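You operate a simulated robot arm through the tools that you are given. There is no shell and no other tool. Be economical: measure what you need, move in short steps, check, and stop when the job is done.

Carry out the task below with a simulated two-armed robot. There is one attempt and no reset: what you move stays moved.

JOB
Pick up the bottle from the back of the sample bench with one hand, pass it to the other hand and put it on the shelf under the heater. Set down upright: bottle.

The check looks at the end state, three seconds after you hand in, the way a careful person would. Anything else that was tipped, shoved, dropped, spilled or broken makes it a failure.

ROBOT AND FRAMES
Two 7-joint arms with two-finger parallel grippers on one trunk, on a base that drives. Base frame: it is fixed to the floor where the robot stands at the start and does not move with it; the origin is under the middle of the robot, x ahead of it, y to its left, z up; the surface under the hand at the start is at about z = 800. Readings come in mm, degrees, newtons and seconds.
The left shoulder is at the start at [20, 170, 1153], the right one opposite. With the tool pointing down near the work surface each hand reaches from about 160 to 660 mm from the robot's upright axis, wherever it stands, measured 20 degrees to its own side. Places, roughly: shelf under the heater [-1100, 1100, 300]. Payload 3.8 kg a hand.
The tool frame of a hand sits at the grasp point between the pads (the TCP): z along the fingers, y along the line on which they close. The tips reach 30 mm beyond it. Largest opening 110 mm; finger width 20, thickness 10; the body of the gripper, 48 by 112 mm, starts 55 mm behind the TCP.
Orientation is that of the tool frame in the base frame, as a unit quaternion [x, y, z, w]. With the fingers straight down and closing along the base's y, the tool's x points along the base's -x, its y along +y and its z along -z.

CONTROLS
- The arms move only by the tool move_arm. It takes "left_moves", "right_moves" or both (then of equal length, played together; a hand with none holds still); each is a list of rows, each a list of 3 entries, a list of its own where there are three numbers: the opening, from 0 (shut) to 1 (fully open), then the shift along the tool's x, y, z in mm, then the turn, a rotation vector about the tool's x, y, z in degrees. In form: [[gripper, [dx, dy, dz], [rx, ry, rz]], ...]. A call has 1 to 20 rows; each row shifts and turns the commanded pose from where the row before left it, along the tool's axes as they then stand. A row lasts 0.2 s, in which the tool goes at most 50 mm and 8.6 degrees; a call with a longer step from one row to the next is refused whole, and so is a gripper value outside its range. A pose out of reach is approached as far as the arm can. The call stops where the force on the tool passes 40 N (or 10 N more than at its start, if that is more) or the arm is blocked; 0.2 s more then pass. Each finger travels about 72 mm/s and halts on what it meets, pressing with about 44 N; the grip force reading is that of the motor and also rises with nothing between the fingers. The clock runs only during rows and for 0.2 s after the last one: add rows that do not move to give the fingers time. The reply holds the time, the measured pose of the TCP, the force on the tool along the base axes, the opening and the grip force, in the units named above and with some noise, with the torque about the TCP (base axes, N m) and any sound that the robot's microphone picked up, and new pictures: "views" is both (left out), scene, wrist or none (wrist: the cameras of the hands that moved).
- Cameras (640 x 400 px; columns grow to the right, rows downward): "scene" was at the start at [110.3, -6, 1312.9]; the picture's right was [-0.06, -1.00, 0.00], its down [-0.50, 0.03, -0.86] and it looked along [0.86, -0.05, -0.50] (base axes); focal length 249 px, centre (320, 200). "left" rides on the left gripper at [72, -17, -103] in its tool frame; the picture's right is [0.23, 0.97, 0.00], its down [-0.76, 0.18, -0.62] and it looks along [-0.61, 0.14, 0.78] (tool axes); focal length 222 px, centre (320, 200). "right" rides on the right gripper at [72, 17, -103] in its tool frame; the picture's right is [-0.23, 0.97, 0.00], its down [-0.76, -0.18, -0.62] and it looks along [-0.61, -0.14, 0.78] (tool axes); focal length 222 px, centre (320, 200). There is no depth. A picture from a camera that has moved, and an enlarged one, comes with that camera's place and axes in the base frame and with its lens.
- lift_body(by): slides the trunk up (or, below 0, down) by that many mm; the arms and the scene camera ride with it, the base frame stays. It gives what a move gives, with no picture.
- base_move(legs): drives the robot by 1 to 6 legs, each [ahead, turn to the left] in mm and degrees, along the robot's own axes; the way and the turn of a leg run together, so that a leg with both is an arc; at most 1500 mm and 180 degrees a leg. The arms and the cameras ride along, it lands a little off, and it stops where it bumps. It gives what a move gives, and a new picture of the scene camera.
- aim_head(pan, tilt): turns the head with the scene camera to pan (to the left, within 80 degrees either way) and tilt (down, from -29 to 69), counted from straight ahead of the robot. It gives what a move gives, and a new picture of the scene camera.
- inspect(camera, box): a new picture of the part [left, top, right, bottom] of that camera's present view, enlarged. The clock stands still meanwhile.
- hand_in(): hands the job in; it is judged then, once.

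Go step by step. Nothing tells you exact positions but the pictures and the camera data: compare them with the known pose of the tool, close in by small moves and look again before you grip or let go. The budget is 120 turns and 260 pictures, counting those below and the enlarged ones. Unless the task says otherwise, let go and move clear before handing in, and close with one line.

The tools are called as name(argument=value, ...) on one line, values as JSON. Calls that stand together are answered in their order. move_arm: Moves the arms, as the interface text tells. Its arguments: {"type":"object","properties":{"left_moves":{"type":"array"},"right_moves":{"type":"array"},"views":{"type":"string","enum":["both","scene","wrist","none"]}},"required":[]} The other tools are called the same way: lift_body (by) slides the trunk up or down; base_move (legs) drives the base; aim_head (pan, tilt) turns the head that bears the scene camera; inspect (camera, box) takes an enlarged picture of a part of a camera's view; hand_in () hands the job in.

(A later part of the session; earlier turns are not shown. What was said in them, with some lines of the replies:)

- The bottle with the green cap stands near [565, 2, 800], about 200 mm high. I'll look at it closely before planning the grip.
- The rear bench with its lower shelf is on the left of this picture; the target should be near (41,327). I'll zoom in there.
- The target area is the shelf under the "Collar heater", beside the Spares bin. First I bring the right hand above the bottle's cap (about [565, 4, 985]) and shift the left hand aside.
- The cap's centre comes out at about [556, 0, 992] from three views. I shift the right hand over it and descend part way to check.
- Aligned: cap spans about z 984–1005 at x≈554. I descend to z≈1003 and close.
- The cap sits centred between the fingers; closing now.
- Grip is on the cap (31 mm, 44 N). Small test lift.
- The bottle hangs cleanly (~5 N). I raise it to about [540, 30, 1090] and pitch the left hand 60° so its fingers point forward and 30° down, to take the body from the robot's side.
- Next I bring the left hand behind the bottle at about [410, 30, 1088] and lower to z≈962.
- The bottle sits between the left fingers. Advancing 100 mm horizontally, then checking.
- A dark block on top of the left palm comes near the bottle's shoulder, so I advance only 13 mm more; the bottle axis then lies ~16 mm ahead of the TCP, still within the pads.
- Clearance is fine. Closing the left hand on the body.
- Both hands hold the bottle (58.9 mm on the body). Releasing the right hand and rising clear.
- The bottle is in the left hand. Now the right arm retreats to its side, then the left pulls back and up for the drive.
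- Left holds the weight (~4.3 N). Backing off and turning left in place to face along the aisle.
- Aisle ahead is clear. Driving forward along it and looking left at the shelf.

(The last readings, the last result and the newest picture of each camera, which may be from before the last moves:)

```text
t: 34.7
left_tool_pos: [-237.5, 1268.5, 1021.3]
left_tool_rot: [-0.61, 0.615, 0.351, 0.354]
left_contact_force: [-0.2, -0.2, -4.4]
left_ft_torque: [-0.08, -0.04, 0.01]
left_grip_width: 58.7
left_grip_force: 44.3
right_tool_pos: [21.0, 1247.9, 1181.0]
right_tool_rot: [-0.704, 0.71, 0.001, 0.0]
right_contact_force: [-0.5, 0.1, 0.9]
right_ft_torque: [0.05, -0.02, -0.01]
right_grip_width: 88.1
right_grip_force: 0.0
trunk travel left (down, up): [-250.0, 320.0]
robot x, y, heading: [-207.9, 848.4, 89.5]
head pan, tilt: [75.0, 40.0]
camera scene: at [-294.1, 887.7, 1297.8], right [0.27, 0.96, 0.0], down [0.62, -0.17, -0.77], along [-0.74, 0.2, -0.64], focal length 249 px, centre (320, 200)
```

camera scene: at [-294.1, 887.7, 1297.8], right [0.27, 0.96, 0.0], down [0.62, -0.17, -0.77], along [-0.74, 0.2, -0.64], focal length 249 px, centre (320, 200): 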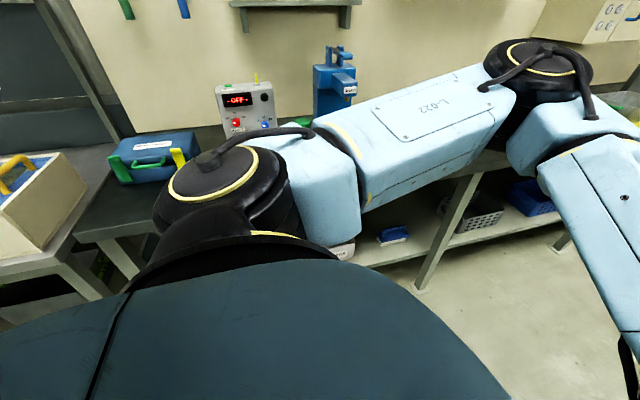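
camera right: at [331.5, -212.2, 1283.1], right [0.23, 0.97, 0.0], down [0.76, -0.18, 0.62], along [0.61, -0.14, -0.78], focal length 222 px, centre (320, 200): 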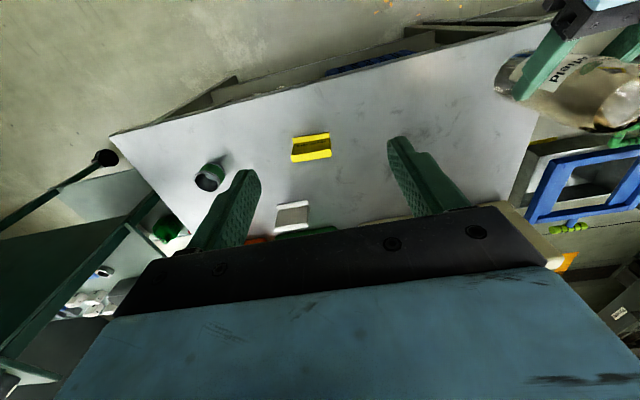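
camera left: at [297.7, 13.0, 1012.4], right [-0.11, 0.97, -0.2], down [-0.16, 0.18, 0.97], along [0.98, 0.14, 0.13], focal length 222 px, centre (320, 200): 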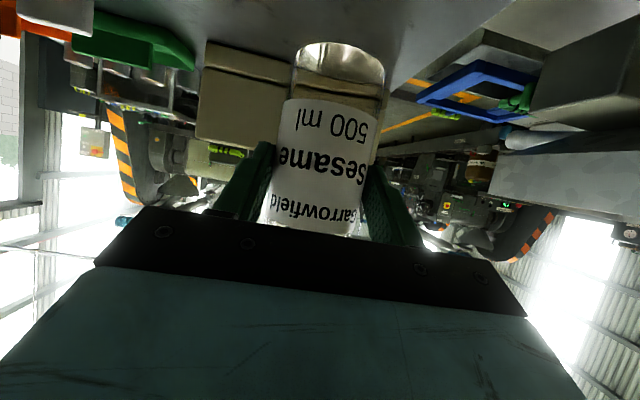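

The arm blocks the view here. I turn to face the bench.

base_move(legs=[[0, 90]])

aim_head(pan=-15, tilt=30)

```text
t: 39.0
left_tool_pos: [-636.5, 818.8, 1023.2]
left_tool_rot: [0.866, -0.004, -0.5, -0.002]
left_contact_force: [0.5, 0.5, -5.2]
left_ft_torque: [0.01, -0.16, 0.01]
left_grip_width: 59.1
left_grip_force: 43.3
right_tool_pos: [-613.8, 1078.2, 1180.6]
right_tool_rot: [1.0, -0.005, 0.0, 0.0]
right_contact_force: [-0.2, -0.1, -0.1]
right_ft_torque: [-0.04, 0.0, -0.01]
right_grip_width: 88.0
right_grip_force: 0.0
trunk travel left (down, up): [-250.0, 320.0]
robot x, y, heading: [-213.3, 840.2, 179.5]
head pan, tilt: [75.0, 40.0]
camera scene: at [-256.5, 761.8, 1297.8], right [-0.96, 0.27, 0.0], down [0.17, 0.62, -0.77], along [-0.21, -0.74, -0.64], focal length 249 px, centre (320, 200)
```

scene: 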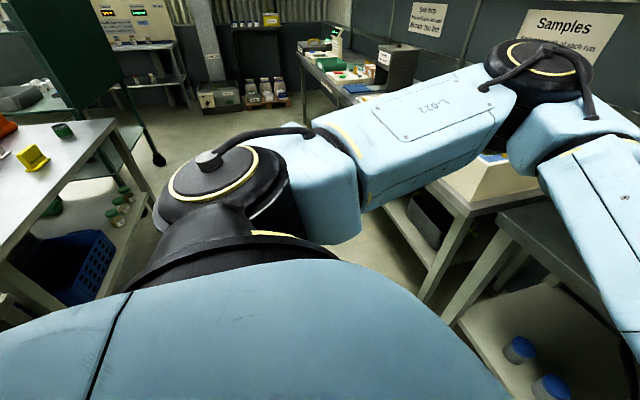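

```text
t: 40.6
left_tool_pos: [-635.8, 819.4, 1022.7]
left_tool_rot: [0.866, -0.004, -0.5, -0.002]
left_contact_force: [0.3, 0.2, -4.5]
left_ft_torque: [-0.03, -0.11, -0.02]
left_grip_width: 58.9
left_grip_force: 44.2
right_tool_pos: [-616.0, 1077.9, 1180.0]
right_tool_rot: [1.0, -0.005, 0.001, 0.0]
right_contact_force: [0.6, -1.1, -0.2]
right_ft_torque: [-0.01, 0.01, 0.0]
right_grip_width: 88.2
right_grip_force: 0.1
trunk travel left (down, up): [-250.0, 320.0]
robot x, y, heading: [-211.6, 843.1, 179.3]
head pan, tilt: [-15.0, 30.0]
camera scene: at [-320.8, 868.0, 1313.1], right [0.27, 0.96, 0.0], down [0.48, -0.13, -0.87], along [-0.83, 0.23, -0.5], focal length 249 px, centre (320, 200)
```

scene: 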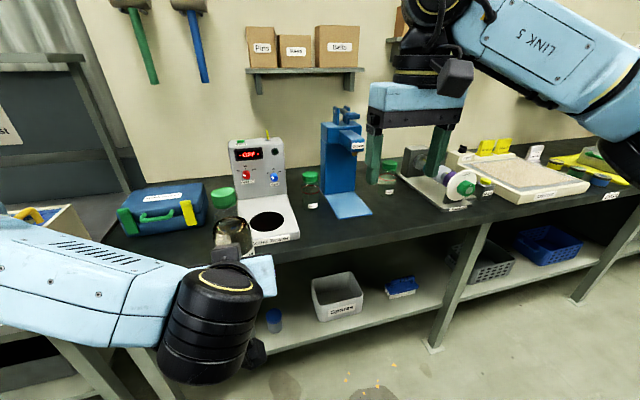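

The heater is at about [-1090, 880], with the shelf below holding blue-lidded jars (y≲870) and the Spares bin (y≳1050). A free spot is about [-890, 960, 300]. I shift the robot ~140 mm in +y by a back-and-turn manoeuvre.

base_move(legs=[[0, 45], [-195, 0], [0, -44.5], [130, 0]])

aim_head(pan=0, tilt=42)

```text
t: 47.2
left_tool_pos: [-624.8, 948.2, 1022.0]
left_tool_rot: [0.866, 0.003, -0.499, 0.002]
left_contact_force: [-0.6, 0.6, -5.1]
left_ft_torque: [0.0, -0.15, 0.01]
left_grip_width: 58.7
left_grip_force: 43.7
right_tool_pos: [-609.9, 1207.8, 1180.4]
right_tool_rot: [1.0, 0.003, 0.0, 0.0]
right_contact_force: [-1.4, 0.4, 0.1]
right_ft_torque: [-0.01, -0.02, -0.01]
right_grip_width: 87.9
right_grip_force: 0.1
trunk travel left (down, up): [-250.0, 320.0]
robot x, y, heading: [-202.6, 979.5, -179.8]
head pan, tilt: [-15.0, 30.0]
camera scene: at [-312.5, 1002.5, 1313.0], right [0.25, 0.97, 0.0], down [0.48, -0.13, -0.87], along [-0.84, 0.22, -0.5], focal length 249 px, centre (320, 200)
```

scene: 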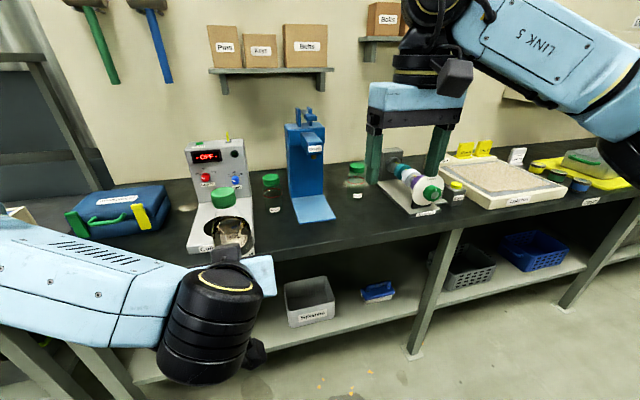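

```text
t: 47.9
left_tool_pos: [-625.3, 948.0, 1023.6]
left_tool_rot: [0.867, 0.002, -0.499, 0.001]
left_contact_force: [0.4, 0.2, -5.0]
left_ft_torque: [0.01, -0.13, -0.02]
left_grip_width: 58.8
left_grip_force: 44.0
right_tool_pos: [-608.2, 1207.9, 1180.5]
right_tool_rot: [1.0, 0.002, 0.0, 0.0]
right_contact_force: [1.0, -0.1, 0.2]
right_ft_torque: [-0.01, -0.01, 0.03]
right_grip_width: 88.1
right_grip_force: 0.0
trunk travel left (down, up): [-250.0, 320.0]
robot x, y, heading: [-202.0, 980.7, -179.7]
head pan, tilt: [0.0, 42.0]
camera scene: at [-307.3, 979.2, 1294.9], right [-0.01, 1.0, 0.0], down [0.67, 0.0, -0.74], along [-0.74, 0.0, -0.67], focal length 249 px, centre (320, 200)
```

scene: 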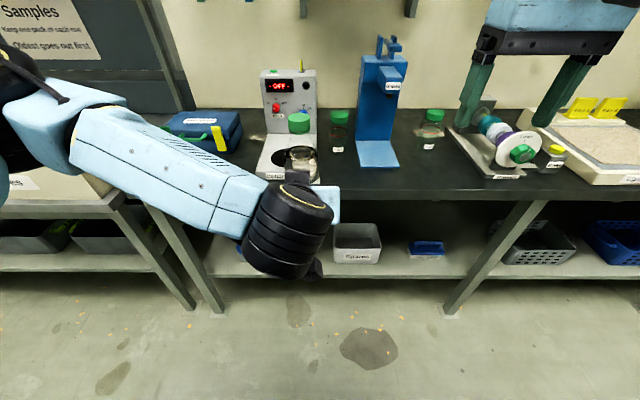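

Rechecked geometry: shelf front edge x≈-920, bin at y≥1044 (front x≈-969), nearest jar at about [-1020, 868]. Target bottle spot: [-985, 975, 300]. Lowering the trunk first, clear of the bench.

lift_body(by=-245)

move_arm(left_moves=[[0, [21.65, -4, 12.5], [0, 0, 0]], [0, [21.65, -4, 12.5], [0, 0, 0]], [0, [21.65, -4, 12.5], [0, 0, 0]], [0, [21.65, -4, 12.5], [0, 0, 0]], [0, [21.65, -4, 12.5], [0, 0, 0]], [0, [21.65, -4, 12.5], [0, 0, 0]], [0, [21.65, -3, 12.5], [0, 0, 0]], [0, [21.65, 0, 12.5], [0, 0, 0]], [0, [0, 0, 0], [0, 0, 0]]], right_moves=[[0.8, [10, 0, 0], [0, 0, 0]], [0.8, [10, 0, 0], [0, 0, 0]], [0.8, [10, 0, 0], [0, 0, 0]], [0.8, [10, 0, 0], [0, 0, 0]], [0.8, [10, 0, 0], [0, 0, 0]], [0.8, [10, 0, 0], [0, 0, 0]], [0.8, [10, 0, 0], [0, 0, 0]], [0.8, [0, 0, 0], [0, 0, 0]], [0.8, [0, 0, 0], [0, 0, 0]]])

```text
t: 50.5
left_tool_pos: [-624.9, 949.3, 777.3]
left_tool_rot: [0.866, 0.001, -0.499, 0.001]
left_contact_force: [-0.4, -0.9, -4.3]
left_ft_torque: [-0.03, -0.12, 0.0]
left_grip_width: 58.9
left_grip_force: 44.0
right_tool_pos: [-608.2, 1207.7, 936.3]
right_tool_rot: [1.0, 0.002, 0.0, 0.0]
right_contact_force: [-0.4, 0.0, -0.1]
right_ft_torque: [0.02, -0.02, -0.02]
right_grip_width: 87.8
right_grip_force: 0.1
trunk travel left (down, up): [-5.0, 565.0]
robot x, y, heading: [-200.2, 982.7, -180.0]
head pan, tilt: [0.0, 42.0]
```

```text
t: 52.5
left_tool_pos: [-625.2, 975.5, 577.6]
left_tool_rot: [0.867, 0.002, -0.499, 0.001]
left_contact_force: [-0.9, 0.7, -4.6]
left_ft_torque: [-0.02, -0.1, 0.0]
left_grip_width: 59.0
left_grip_force: 44.6
right_tool_pos: [-537.7, 1208.7, 935.1]
right_tool_rot: [1.0, 0.003, 0.0, 0.0]
right_contact_force: [-0.9, -0.4, 0.4]
right_ft_torque: [-0.02, 0.0, 0.0]
right_grip_width: 87.9
right_grip_force: 0.2
trunk travel left (down, up): [-5.0, 565.0]
robot x, y, heading: [-200.8, 979.7, -179.9]
head pan, tilt: [0.0, 42.0]
camera scene: at [-307.3, 979.1, 1049.9], right [-0.01, 1.0, 0.0], down [0.67, 0.0, -0.74], along [-0.74, 0.0, -0.67], focal length 249 px, centre (320, 200)
camera right: at [-467.0, 1192.3, 1038.1], right [-0.22, -0.98, 0.0], down [-0.76, 0.17, 0.62], along [-0.61, 0.14, -0.78], focal length 222 px, centre (320, 200)
camera left: at [-500.3, 993.5, 567.1], right [0.12, -0.97, -0.2], down [0.16, -0.18, 0.97], along [-0.98, -0.15, 0.13], focal length 222 px, centre (320, 200)
```

scene: 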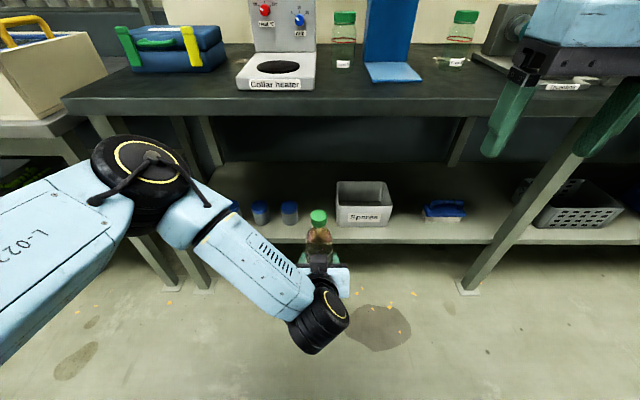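
right: 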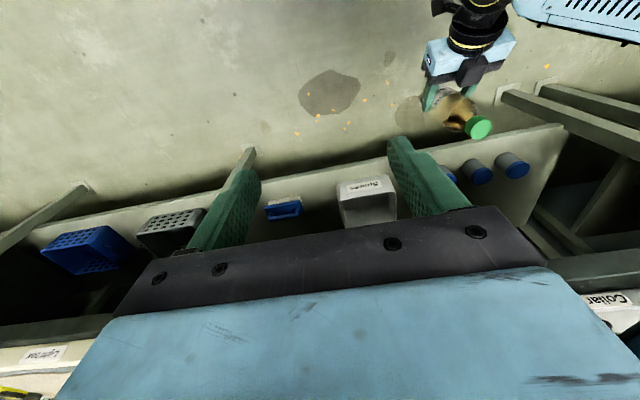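
left: 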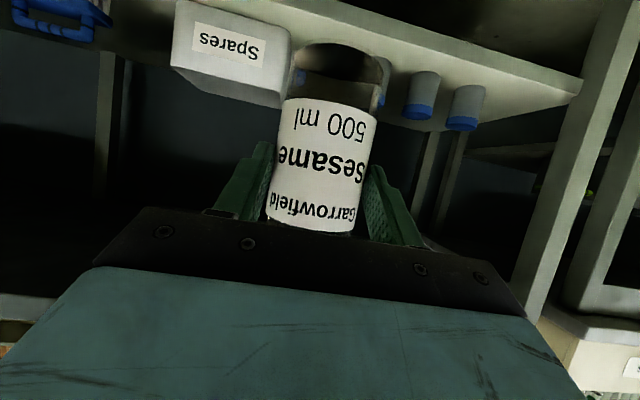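

Clear view: gap between the jar (to y≈893) and bin (from y≈1044) is centred at y≈968. Lowering the hand to carrying height ~30 mm above the shelf level.

move_arm(left_moves=[[0, [20.8, 1, 12], [0, 0, 0]], [0, [20.8, 1, 12], [0, 0, 0]], [0, [20.8, 1, 12], [0, 0, 0]], [0, [20.8, 1, 12], [0, 0, 0]], [0, [20.8, 1, 12], [0, 0, 0]], [0, [20.8, 0, 12], [0, 0, 0]], [0, [20.8, 0, 12], [0, 0, 0]], [0, [0, 0, 0], [0, 0, 0]]], views="none")

base_move(legs=[[200, 0]])

aim_head(pan=0, tilt=50)

```text
t: 54.3
left_tool_pos: [-630.0, 995.7, 434.1]
left_tool_rot: [0.868, 0.004, -0.496, 0.006]
left_contact_force: [0.0, -0.2, -5.7]
left_ft_torque: [-0.02, -0.08, 0.01]
left_grip_width: 58.7
left_grip_force: 44.2
left hand out of reach, approached as far as the arm can: row 5, 6, 7
right_tool_pos: [-537.0, 1207.2, 936.2]
right_tool_rot: [1.0, 0.002, -0.001, 0.0]
right_contact_force: [0.0, -0.2, 1.2]
right_ft_torque: [-0.01, 0.0, 0.0]
right_grip_width: 88.1
right_grip_force: 0.1
trunk travel left (down, up): [-5.0, 565.0]
robot x, y, heading: [-200.9, 982.1, -179.6]
head pan, tilt: [0.0, 42.0]
```

```text
t: 55.9
left_tool_pos: [-829.3, 992.9, 433.2]
left_tool_rot: [0.868, 0.005, -0.496, 0.005]
left_contact_force: [0.1, 0.0, -4.4]
left_ft_torque: [0.02, -0.11, 0.0]
left_grip_width: 58.7
left_grip_force: 44.3
right_tool_pos: [-738.4, 1205.8, 935.5]
right_tool_rot: [1.0, 0.004, 0.0, 0.0]
right_contact_force: [0.1, 0.3, 0.8]
right_ft_torque: [-0.01, -0.01, 0.03]
right_grip_width: 88.0
right_grip_force: 0.0
trunk travel left (down, up): [-5.0, 565.0]
robot x, y, heading: [-405.7, 980.8, -179.4]
head pan, tilt: [0.0, 42.0]
camera scene: at [-506.9, 977.5, 1049.8], right [-0.01, 1.0, 0.0], down [0.67, 0.01, -0.74], along [-0.74, -0.01, -0.67], focal length 249 px, centre (320, 200)
```

scene: 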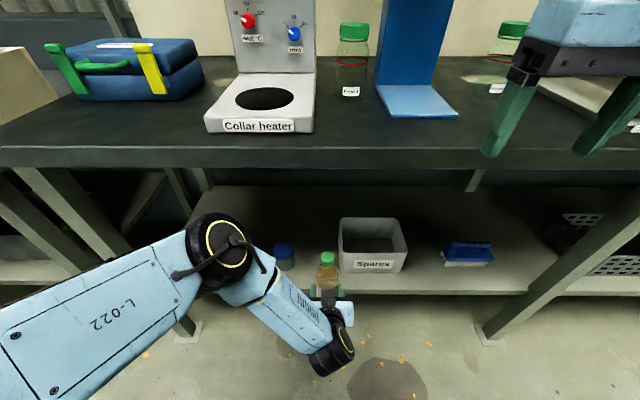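

```text
t: 56.6
left_tool_pos: [-828.5, 993.7, 433.6]
left_tool_rot: [0.868, 0.005, -0.496, 0.006]
left_contact_force: [0.9, -0.5, -4.8]
left_ft_torque: [-0.01, -0.13, -0.02]
left_grip_width: 58.6
left_grip_force: 44.3
right_tool_pos: [-738.7, 1206.0, 935.2]
right_tool_rot: [1.0, 0.005, 0.0, 0.001]
right_contact_force: [0.1, 0.0, 0.6]
right_ft_torque: [0.02, 0.02, -0.02]
right_grip_width: 88.3
right_grip_force: 0.0
trunk travel left (down, up): [-5.0, 565.0]
robot x, y, heading: [-403.1, 978.2, -179.3]
head pan, tilt: [0.0, 50.0]
camera scene: at [-500.2, 977.6, 1038.7], right [-0.01, 1.0, 0.0], down [0.77, 0.01, -0.64], along [-0.64, -0.01, -0.77], focal length 249 px, centre (320, 200)
```

scene: 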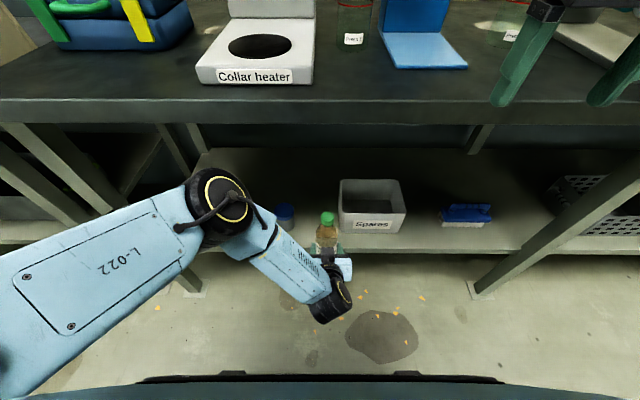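

The arm stopped short at z≈434 (joint limit, close in). I'll try extending forward at this height, where it should straighten out; the bottle's base is ~55 mm above the shelf.

move_arm(left_moves=[[0, [-10.8, 0, -6.2], [0, 0, 0]], [0, [-10.8, 0, -6.2], [0, 0, 0]], [0, [-7.5, 0, 13], [0, 0, 0]], [0, [-7.5, 0, 13], [0, 0, 0]], [0, [-7.5, 0, 13], [0, 0, 0]], [0, [-7.5, 0, 13], [0, 0, 0]], [0, [0, 0, 0], [0, 0, 0]]])

```text
t: 58.2
left_tool_pos: [-889.0, 992.9, 457.5]
left_tool_rot: [0.868, 0.006, -0.496, 0.006]
left_contact_force: [-0.6, 0.4, -4.6]
left_ft_torque: [-0.01, -0.1, -0.03]
left_grip_width: 58.8
left_grip_force: 44.1
right_tool_pos: [-738.1, 1206.4, 934.9]
right_tool_rot: [1.0, 0.004, 0.0, 0.0]
right_contact_force: [-0.3, -0.2, 0.0]
right_ft_torque: [-0.01, -0.01, -0.01]
right_grip_width: 88.1
right_grip_force: 0.0
trunk travel left (down, up): [-5.0, 565.0]
robot x, y, heading: [-398.6, 979.2, -179.8]
head pan, tilt: [0.0, 50.0]
camera scene: at [-500.3, 977.6, 1038.6], right [-0.01, 1.0, 0.0], down [0.77, 0.01, -0.64], along [-0.64, -0.01, -0.77], focal length 249 px, centre (320, 200)
camera left: at [-763.7, 1011.4, 448.6], right [0.13, -0.97, -0.19], down [0.15, -0.17, 0.97], along [-0.98, -0.16, 0.13], focal length 222 px, centre (320, 200)
```

scene: 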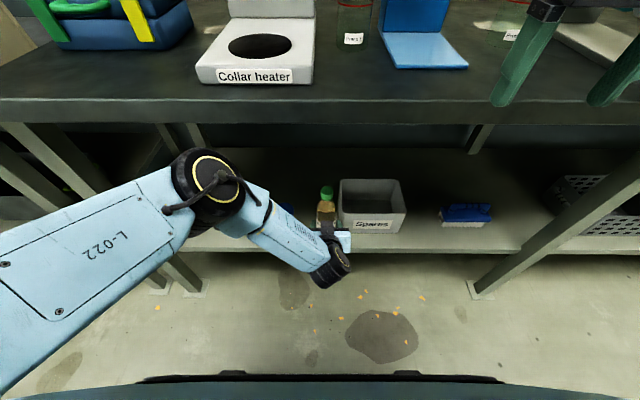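
left: 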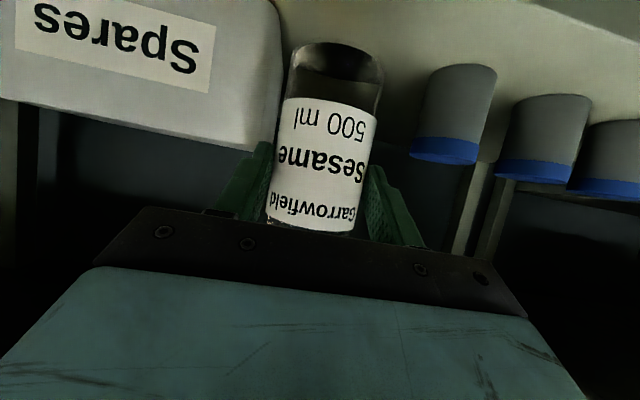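

It extends fine. Shifting to y≈968 and further forward to TCP x≈-968, then starting down.

move_arm(left_moves=[[0, [0, 12, 0], [0, 0, 0]], [0, [0, 12, 0], [0, 0, 0]], [0, [-10, 0, 17.3], [0, 0, 0]], [0, [-10, 0, 17.3], [0, 0, 0]], [0, [-10, 0, 17.3], [0, 0, 0]], [0, [-10, 0, 17.3], [0, 0, 0]], [0, [13, 0, 7.5], [0, 0, 0]], [0, [13, 0, 7.5], [0, 0, 0]], [0, [0, 0, 0], [0, 0, 0]]])

```text
t: 60.2
left_tool_pos: [-969.2, 967.9, 427.1]
left_tool_rot: [0.868, 0.006, -0.496, 0.006]
left_contact_force: [-0.1, 0.1, -4.9]
left_ft_torque: [-0.01, -0.13, -0.02]
left_grip_width: 58.8
left_grip_force: 43.5
right_tool_pos: [-738.3, 1205.9, 934.9]
right_tool_rot: [1.0, 0.003, -0.001, 0.001]
right_contact_force: [-0.7, -0.6, -0.3]
right_ft_torque: [0.01, 0.0, -0.02]
right_grip_width: 87.8
right_grip_force: 0.1
trunk travel left (down, up): [-5.0, 565.0]
robot x, y, heading: [-400.6, 978.0, -179.4]
head pan, tilt: [0.0, 50.0]
camera scene: at [-500.3, 977.6, 1038.6], right [-0.01, 1.0, 0.0], down [0.77, 0.01, -0.64], along [-0.64, -0.01, -0.77], focal length 249 px, centre (320, 200)
camera left: at [-843.4, 986.4, 416.8], right [0.13, -0.97, -0.19], down [0.15, -0.17, 0.97], along [-0.98, -0.16, 0.13], focal length 222 px, centre (320, 200)
```

scene: 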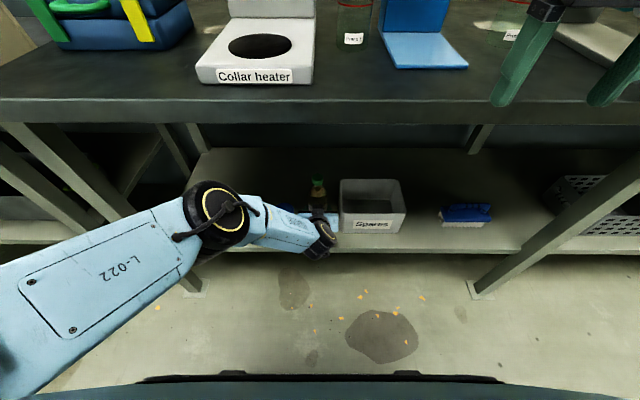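
left: 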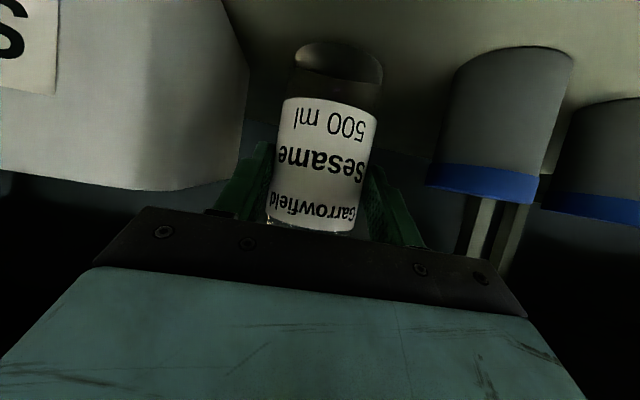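

Bin's left side is about y≈1030 and the jar's edge y≈888, so I shift to y≈959 and lower gently towards the shelf.

move_arm(left_moves=[[0, [0, 9, 0], [0, 0, 0]], [0, [8.7, 0, 5], [0, 0, 0]], [0, [8.7, 0, 5], [0, 0, 0]], [0, [8.7, 0, 5], [0, 0, 0]], [0, [0, 0, 0], [0, 0, 0]]], views="wrist")

inspect(camera="scene", box=[250, 150, 410, 270])

```text
t: 61.4
left_tool_pos: [-975.0, 960.9, 404.3]
left_tool_rot: [0.865, 0.007, -0.502, 0.01]
left_contact_force: [-2.8, -1.1, 34.9]
left_ft_torque: [0.09, 0.86, -0.26]
left_grip_width: 59.1
left_grip_force: 43.9
left hand out of reach, approached as far as the arm can: row 4
right_tool_pos: [-736.9, 1206.6, 936.5]
right_tool_rot: [1.0, 0.005, -0.002, 0.0]
right_contact_force: [0.2, 0.5, -0.4]
right_ft_torque: [0.01, 0.04, 0.0]
right_grip_width: 87.8
right_grip_force: 0.1
trunk travel left (down, up): [-5.0, 565.0]
robot x, y, heading: [-402.7, 981.6, -179.7]
head pan, tilt: [0.0, 50.0]
camera left: at [-849.4, 980.4, 394.3], right [0.14, -0.97, -0.19], down [0.16, -0.16, 0.97], along [-0.98, -0.16, 0.14], focal length 222 px, centre (320, 200)
```

left: 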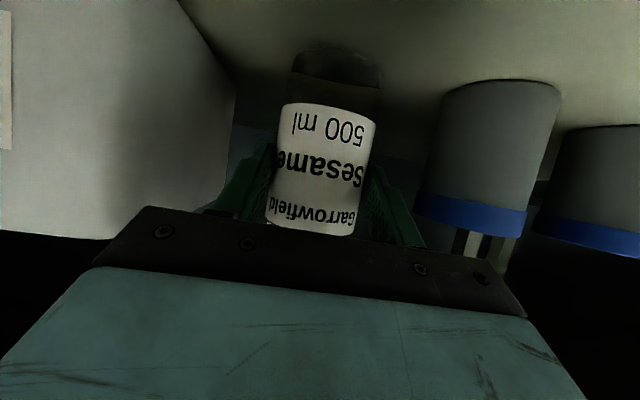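

```text
3.33 times, centred on (330, 210) of scene
camera zoom: at [-497.8, 977.6, 1039.2], right [-0.01, 1.0, 0.0], down [0.76, 0.01, -0.64], along [-0.64, -0.01, -0.76], focal length 829 px, centre (287, 167)
```

zoom: 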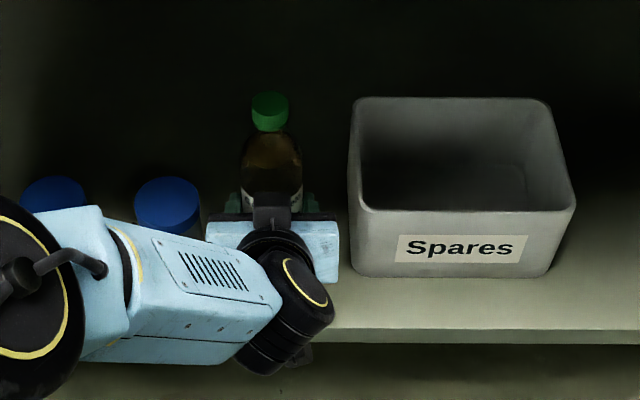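

Contact is at the bottle's base (torque matches force 16 mm ahead of the TCP): the shelf top is at about z≈325. I ease the pressure a little before opening.

move_arm(left_moves=[[0, [-1.7, 0, -1], [0, 0, 0]], [0, [0, 0, 0], [0, 0, 0]]], views="wrist")

```text
t: 62.0
left_tool_pos: [-974.0, 961.5, 405.1]
left_tool_rot: [0.867, 0.008, -0.499, 0.01]
left_contact_force: [-10.6, 0.4, 21.7]
left_ft_torque: [0.01, 1.35, -0.01]
left_grip_width: 58.6
left_grip_force: 43.8
right_tool_pos: [-736.7, 1205.0, 935.8]
right_tool_rot: [1.0, 0.004, -0.001, 0.001]
right_contact_force: [0.4, 0.6, -1.2]
right_ft_torque: [0.01, -0.02, 0.0]
right_grip_width: 87.8
right_grip_force: 0.1
trunk travel left (down, up): [-5.0, 565.0]
robot x, y, heading: [-396.4, 982.6, -179.8]
head pan, tilt: [0.0, 50.0]
camera left: at [-848.9, 980.3, 394.7], right [0.14, -0.97, -0.19], down [0.16, -0.16, 0.97], along [-0.98, -0.16, 0.13], focal length 222 px, centre (320, 200)
```

left: 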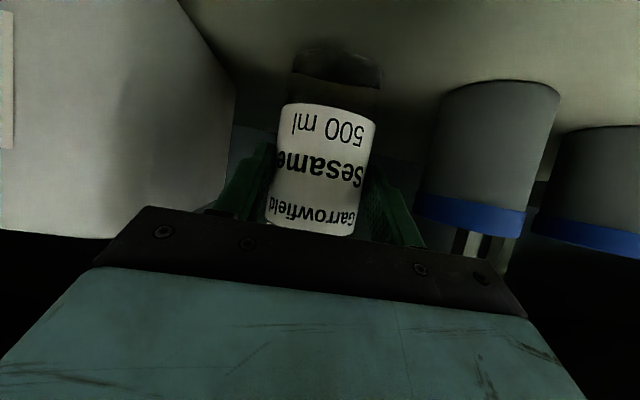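

move_arm(left_moves=[[0, [-1.3, 0, -1.6], [0, 0, 0]], [0, [0, 0, 0], [0, 0, 0]]], views="none")

inspect(camera="left", box=[220, 20, 440, 240])

```text
t: 62.6
left_tool_pos: [-970.2, 960.9, 405.4]
left_tool_rot: [0.868, 0.008, -0.496, 0.01]
left_contact_force: [-7.8, -1.3, 15.9]
left_ft_torque: [-0.08, 1.23, 0.02]
left_grip_width: 58.6
left_grip_force: 44.2
right_tool_pos: [-737.6, 1206.6, 936.1]
right_tool_rot: [1.0, 0.004, -0.001, 0.0]
right_contact_force: [0.0, -0.5, -0.9]
right_ft_torque: [0.02, 0.02, 0.01]
right_grip_width: 88.1
right_grip_force: 0.1
trunk travel left (down, up): [-5.0, 565.0]
robot x, y, heading: [-401.3, 978.3, -179.4]
head pan, tilt: [0.0, 50.0]
```

```text
1.82 times, centred on (330, 130) of left
camera zoom: at [-845.8, 980.5, 395.3], right [0.14, -0.97, -0.19], down [0.15, -0.17, 0.97], along [-0.98, -0.16, 0.13], focal length 404 px, centre (302, 327)
```

zoom: 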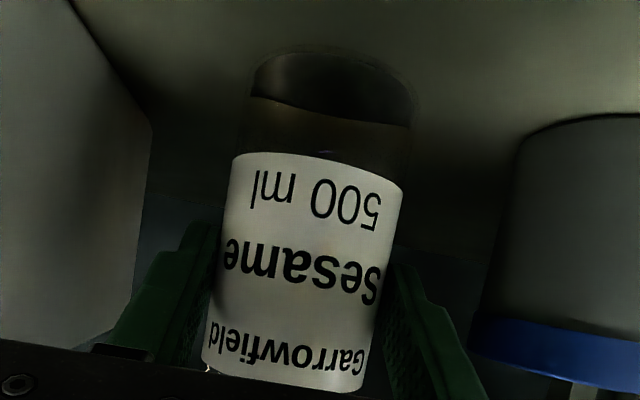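

move_arm(left_moves=[[0, [-2, 0, -1], [0, 0, 0]], [0, [0, 0, 0], [0, 0, 0]]], views="none")

```text
t: 63.2
left_tool_pos: [-969.7, 960.7, 405.8]
left_tool_rot: [0.869, 0.007, -0.494, 0.008]
left_contact_force: [-5.5, -3.1, 10.3]
left_ft_torque: [-0.26, 0.99, 0.09]
left_grip_width: 58.7
left_grip_force: 44.0
right_tool_pos: [-737.2, 1205.9, 934.2]
right_tool_rot: [1.0, 0.004, 0.0, 0.0]
right_contact_force: [-0.6, -0.5, 0.0]
right_ft_torque: [0.02, 0.03, 0.0]
right_grip_width: 88.1
right_grip_force: 0.0
trunk travel left (down, up): [-5.0, 565.0]
robot x, y, heading: [-398.6, 978.5, -179.7]
head pan, tilt: [0.0, 50.0]
```

move_arm(left_moves=[[0, [-2.6, 0, -1.5], [0, -0.8, 0]], [0, [0, 0, 0], [0, 0, 0]]], views="none")

```text
t: 63.8
left_tool_pos: [-968.1, 963.9, 406.9]
left_tool_rot: [0.868, 0.006, -0.496, 0.008]
left_contact_force: [0.0, -0.8, -4.3]
left_ft_torque: [-0.01, -0.13, 0.02]
left_grip_width: 58.9
left_grip_force: 44.3
left hand out of reach, approached as far as the arm can: row 1
right_tool_pos: [-738.5, 1206.4, 935.0]
right_tool_rot: [1.0, 0.004, 0.0, 0.0]
right_contact_force: [-0.2, -0.1, -0.1]
right_ft_torque: [0.01, 0.0, 0.04]
right_grip_width: 88.1
right_grip_force: 0.1
trunk travel left (down, up): [-5.0, 565.0]
robot x, y, heading: [-403.3, 980.7, -179.7]
head pan, tilt: [0.0, 50.0]
```

The bottle is hovering within ~1 mm of the shelf, upright. A last touch down and then open gently to ~70 mm.

move_arm(left_moves=[[0, [0.6, 0, 0.3], [0, 0, 0]], [0.57, [0, 0, 0], [0, 0, 0]], [0.6, [0, 0, 0], [0, 0, 0]], [0.64, [0, 0, 0], [0, 0, 0]], [0.64, [0, 0, 0], [0, 0, 0]], [0.64, [0, 0, 0], [0, 0, 0]]])

inspect(camera="scene", box=[250, 150, 410, 270])

```text
t: 65.2
left_tool_pos: [-970.5, 963.3, 408.6]
left_tool_rot: [0.866, 0.007, -0.5, 0.009]
left_contact_force: [-0.4, 0.0, 1.0]
left_ft_torque: [0.0, 0.01, 0.02]
left_grip_width: 70.5
left_grip_force: 0.1
right_tool_pos: [-737.7, 1205.7, 935.6]
right_tool_rot: [1.0, 0.004, -0.001, 0.0]
right_contact_force: [0.3, -0.5, 0.1]
right_ft_torque: [-0.01, 0.01, -0.03]
right_grip_width: 87.9
right_grip_force: 0.1
trunk travel left (down, up): [-5.0, 565.0]
robot x, y, heading: [-398.3, 977.0, -179.6]
head pan, tilt: [0.0, 50.0]
camera scene: at [-500.0, 977.6, 1038.7], right [-0.01, 1.0, 0.0], down [0.77, 0.01, -0.64], along [-0.64, -0.01, -0.77], focal length 249 px, centre (320, 200)
camera left: at [-846.4, 984.1, 398.1], right [0.13, -0.97, -0.19], down [0.16, -0.17, 0.97], along [-0.98, -0.16, 0.14], focal length 222 px, centre (320, 200)
```

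scene: 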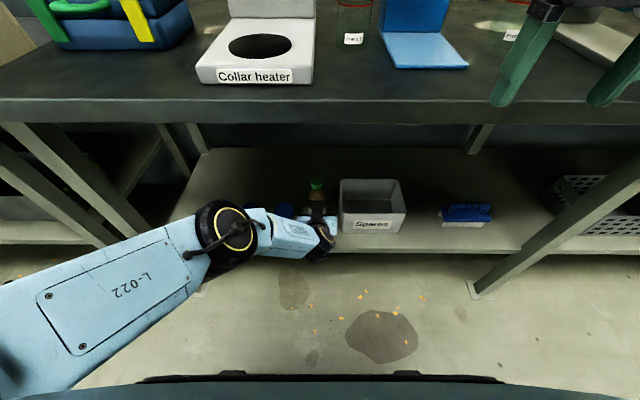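
left: 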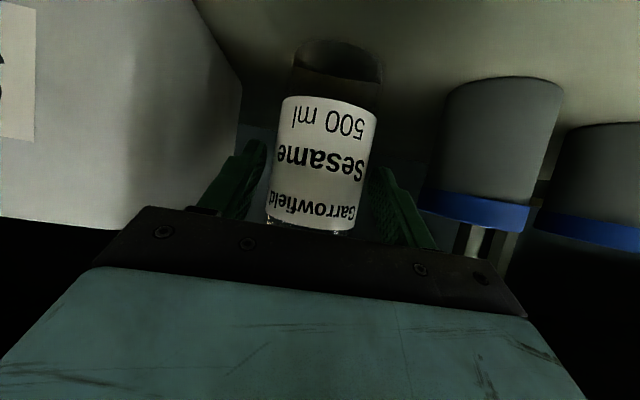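

```text
3.33 times, centred on (330, 210) of scene
camera zoom: at [-500.0, 977.6, 1038.7], right [-0.01, 1.0, 0.0], down [0.77, 0.01, -0.64], along [-0.64, -0.01, -0.77], focal length 829 px, centre (287, 167)
```

zoom: 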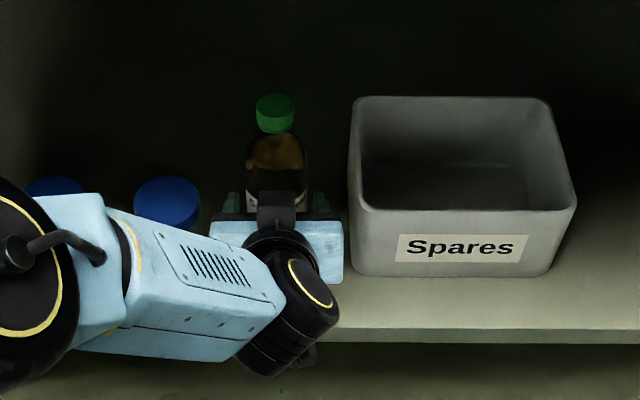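

The bottle stands on the shelf, fingers clear of it on both sides. Withdrawing the hand straight back.

move_arm(left_moves=[[0.64, [4.9, 0, -14.5], [0, 0, 0]], [0.64, [4.9, 0, -14.5], [0, 0, 0]], [0.64, [4.9, 0, -14.5], [0, 0, 0]], [0.64, [4.9, 0, -14.5], [0, 0, 0]], [0.64, [4.9, 0, -14.5], [0, 0, 0]], [0.64, [0, 0, 0], [0, 0, 0]]])

```text
t: 66.6
left_tool_pos: [-901.1, 979.2, 432.8]
left_tool_rot: [0.866, 0.007, -0.5, 0.008]
left_contact_force: [0.2, 0.1, -0.2]
left_ft_torque: [-0.02, 0.0, -0.02]
left_grip_width: 70.2
left_grip_force: 0.0
left hand out of reach, approached as far as the arm can: row 1, 2, 3, 5
right_tool_pos: [-739.0, 1205.9, 936.0]
right_tool_rot: [1.0, 0.004, 0.0, 0.0]
right_contact_force: [0.7, 0.3, -0.9]
right_ft_torque: [0.0, 0.01, 0.04]
right_grip_width: 87.9
right_grip_force: 0.0
trunk travel left (down, up): [-5.0, 565.0]
robot x, y, heading: [-398.6, 980.7, -179.8]
head pan, tilt: [0.0, 50.0]
camera scene: at [-499.9, 977.6, 1038.7], right [-0.01, 1.0, 0.0], down [0.77, 0.01, -0.64], along [-0.64, -0.01, -0.77], focal length 249 px, centre (320, 200)
camera left: at [-776.2, 997.9, 422.2], right [0.13, -0.97, -0.19], down [0.16, -0.17, 0.97], along [-0.98, -0.16, 0.14], focal length 222 px, centre (320, 200)
```

scene: 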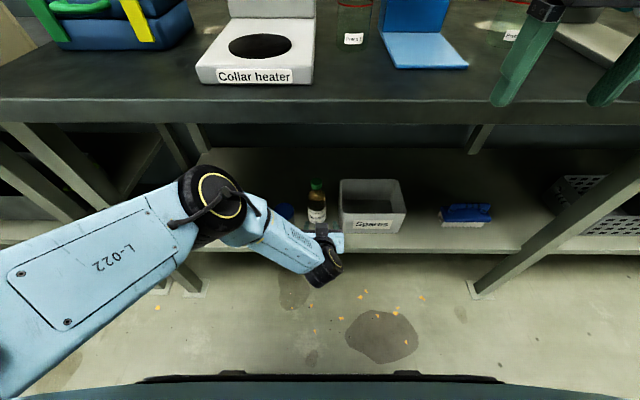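
left: 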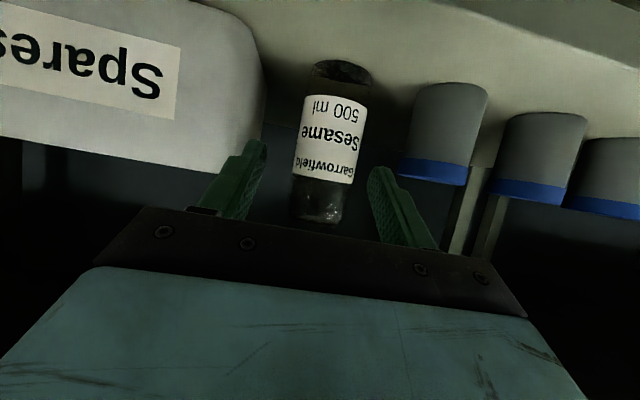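

The bottle stands free and upright. Backing the base away.

base_move(legs=[[-200, 0]])

inspect(camera="scene", box=[240, 120, 440, 260])

inspect(camera="left", box=[160, 0, 560, 240])

```text
t: 68.2
left_tool_pos: [-702.1, 980.4, 433.4]
left_tool_rot: [0.866, 0.006, -0.5, 0.008]
left_contact_force: [0.2, 0.1, 0.8]
left_ft_torque: [0.0, 0.01, 0.04]
left_grip_width: 70.3
left_grip_force: 0.1
right_tool_pos: [-539.6, 1207.4, 935.6]
right_tool_rot: [1.0, 0.004, -0.001, 0.0]
right_contact_force: [-0.3, -0.6, 0.6]
right_ft_torque: [0.0, -0.02, 0.0]
right_grip_width: 88.1
right_grip_force: 0.1
trunk travel left (down, up): [-5.0, 565.0]
robot x, y, heading: [-203.5, 980.9, -179.6]
head pan, tilt: [0.0, 50.0]
camera scene: at [-301.1, 979.2, 1038.7], right [-0.01, 1.0, 0.0], down [0.77, 0.01, -0.64], along [-0.64, 0.0, -0.77], focal length 249 px, centre (320, 200)
```

scene: 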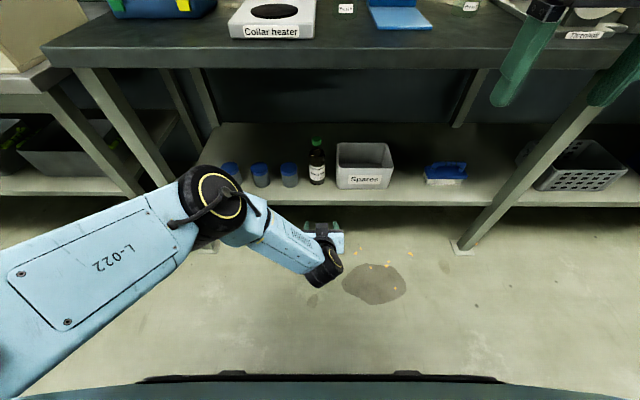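

```text
2.86 times, centred on (340, 190) of scene
camera zoom: at [-301.1, 979.2, 1038.7], right [-0.01, 1.0, 0.0], down [0.77, 0.01, -0.64], along [-0.64, 0.0, -0.77], focal length 710 px, centre (263, 229)
```

zoom: 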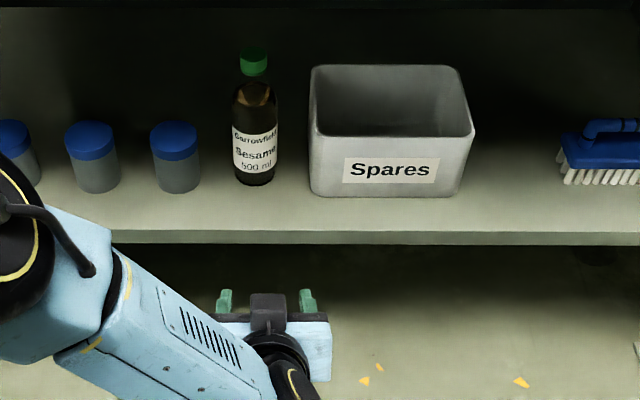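

```text
1.60 times, centred on (360, 120) of left
camera zoom: at [-577.5, 1000.0, 422.1], right [0.13, -0.97, -0.19], down [0.16, -0.17, 0.97], along [-0.98, -0.16, 0.14], focal length 355 px, centre (256, 328)
```

zoom: 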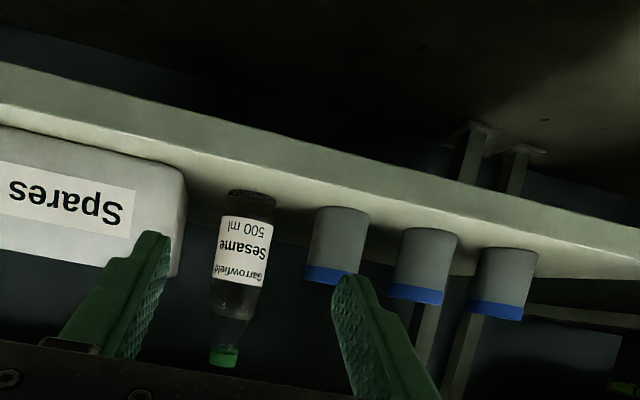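

The bottle stands upright and free on the shelf under the heater, between the jars and the Spares bin, and nothing else has been disturbed. Handing in.

hand_in()

```text
The job is handed in.
```

The bottle was picked up with the right hand, passed to the left, and set upright on the shelf under the heater; both hands are clear and the job is handed in.
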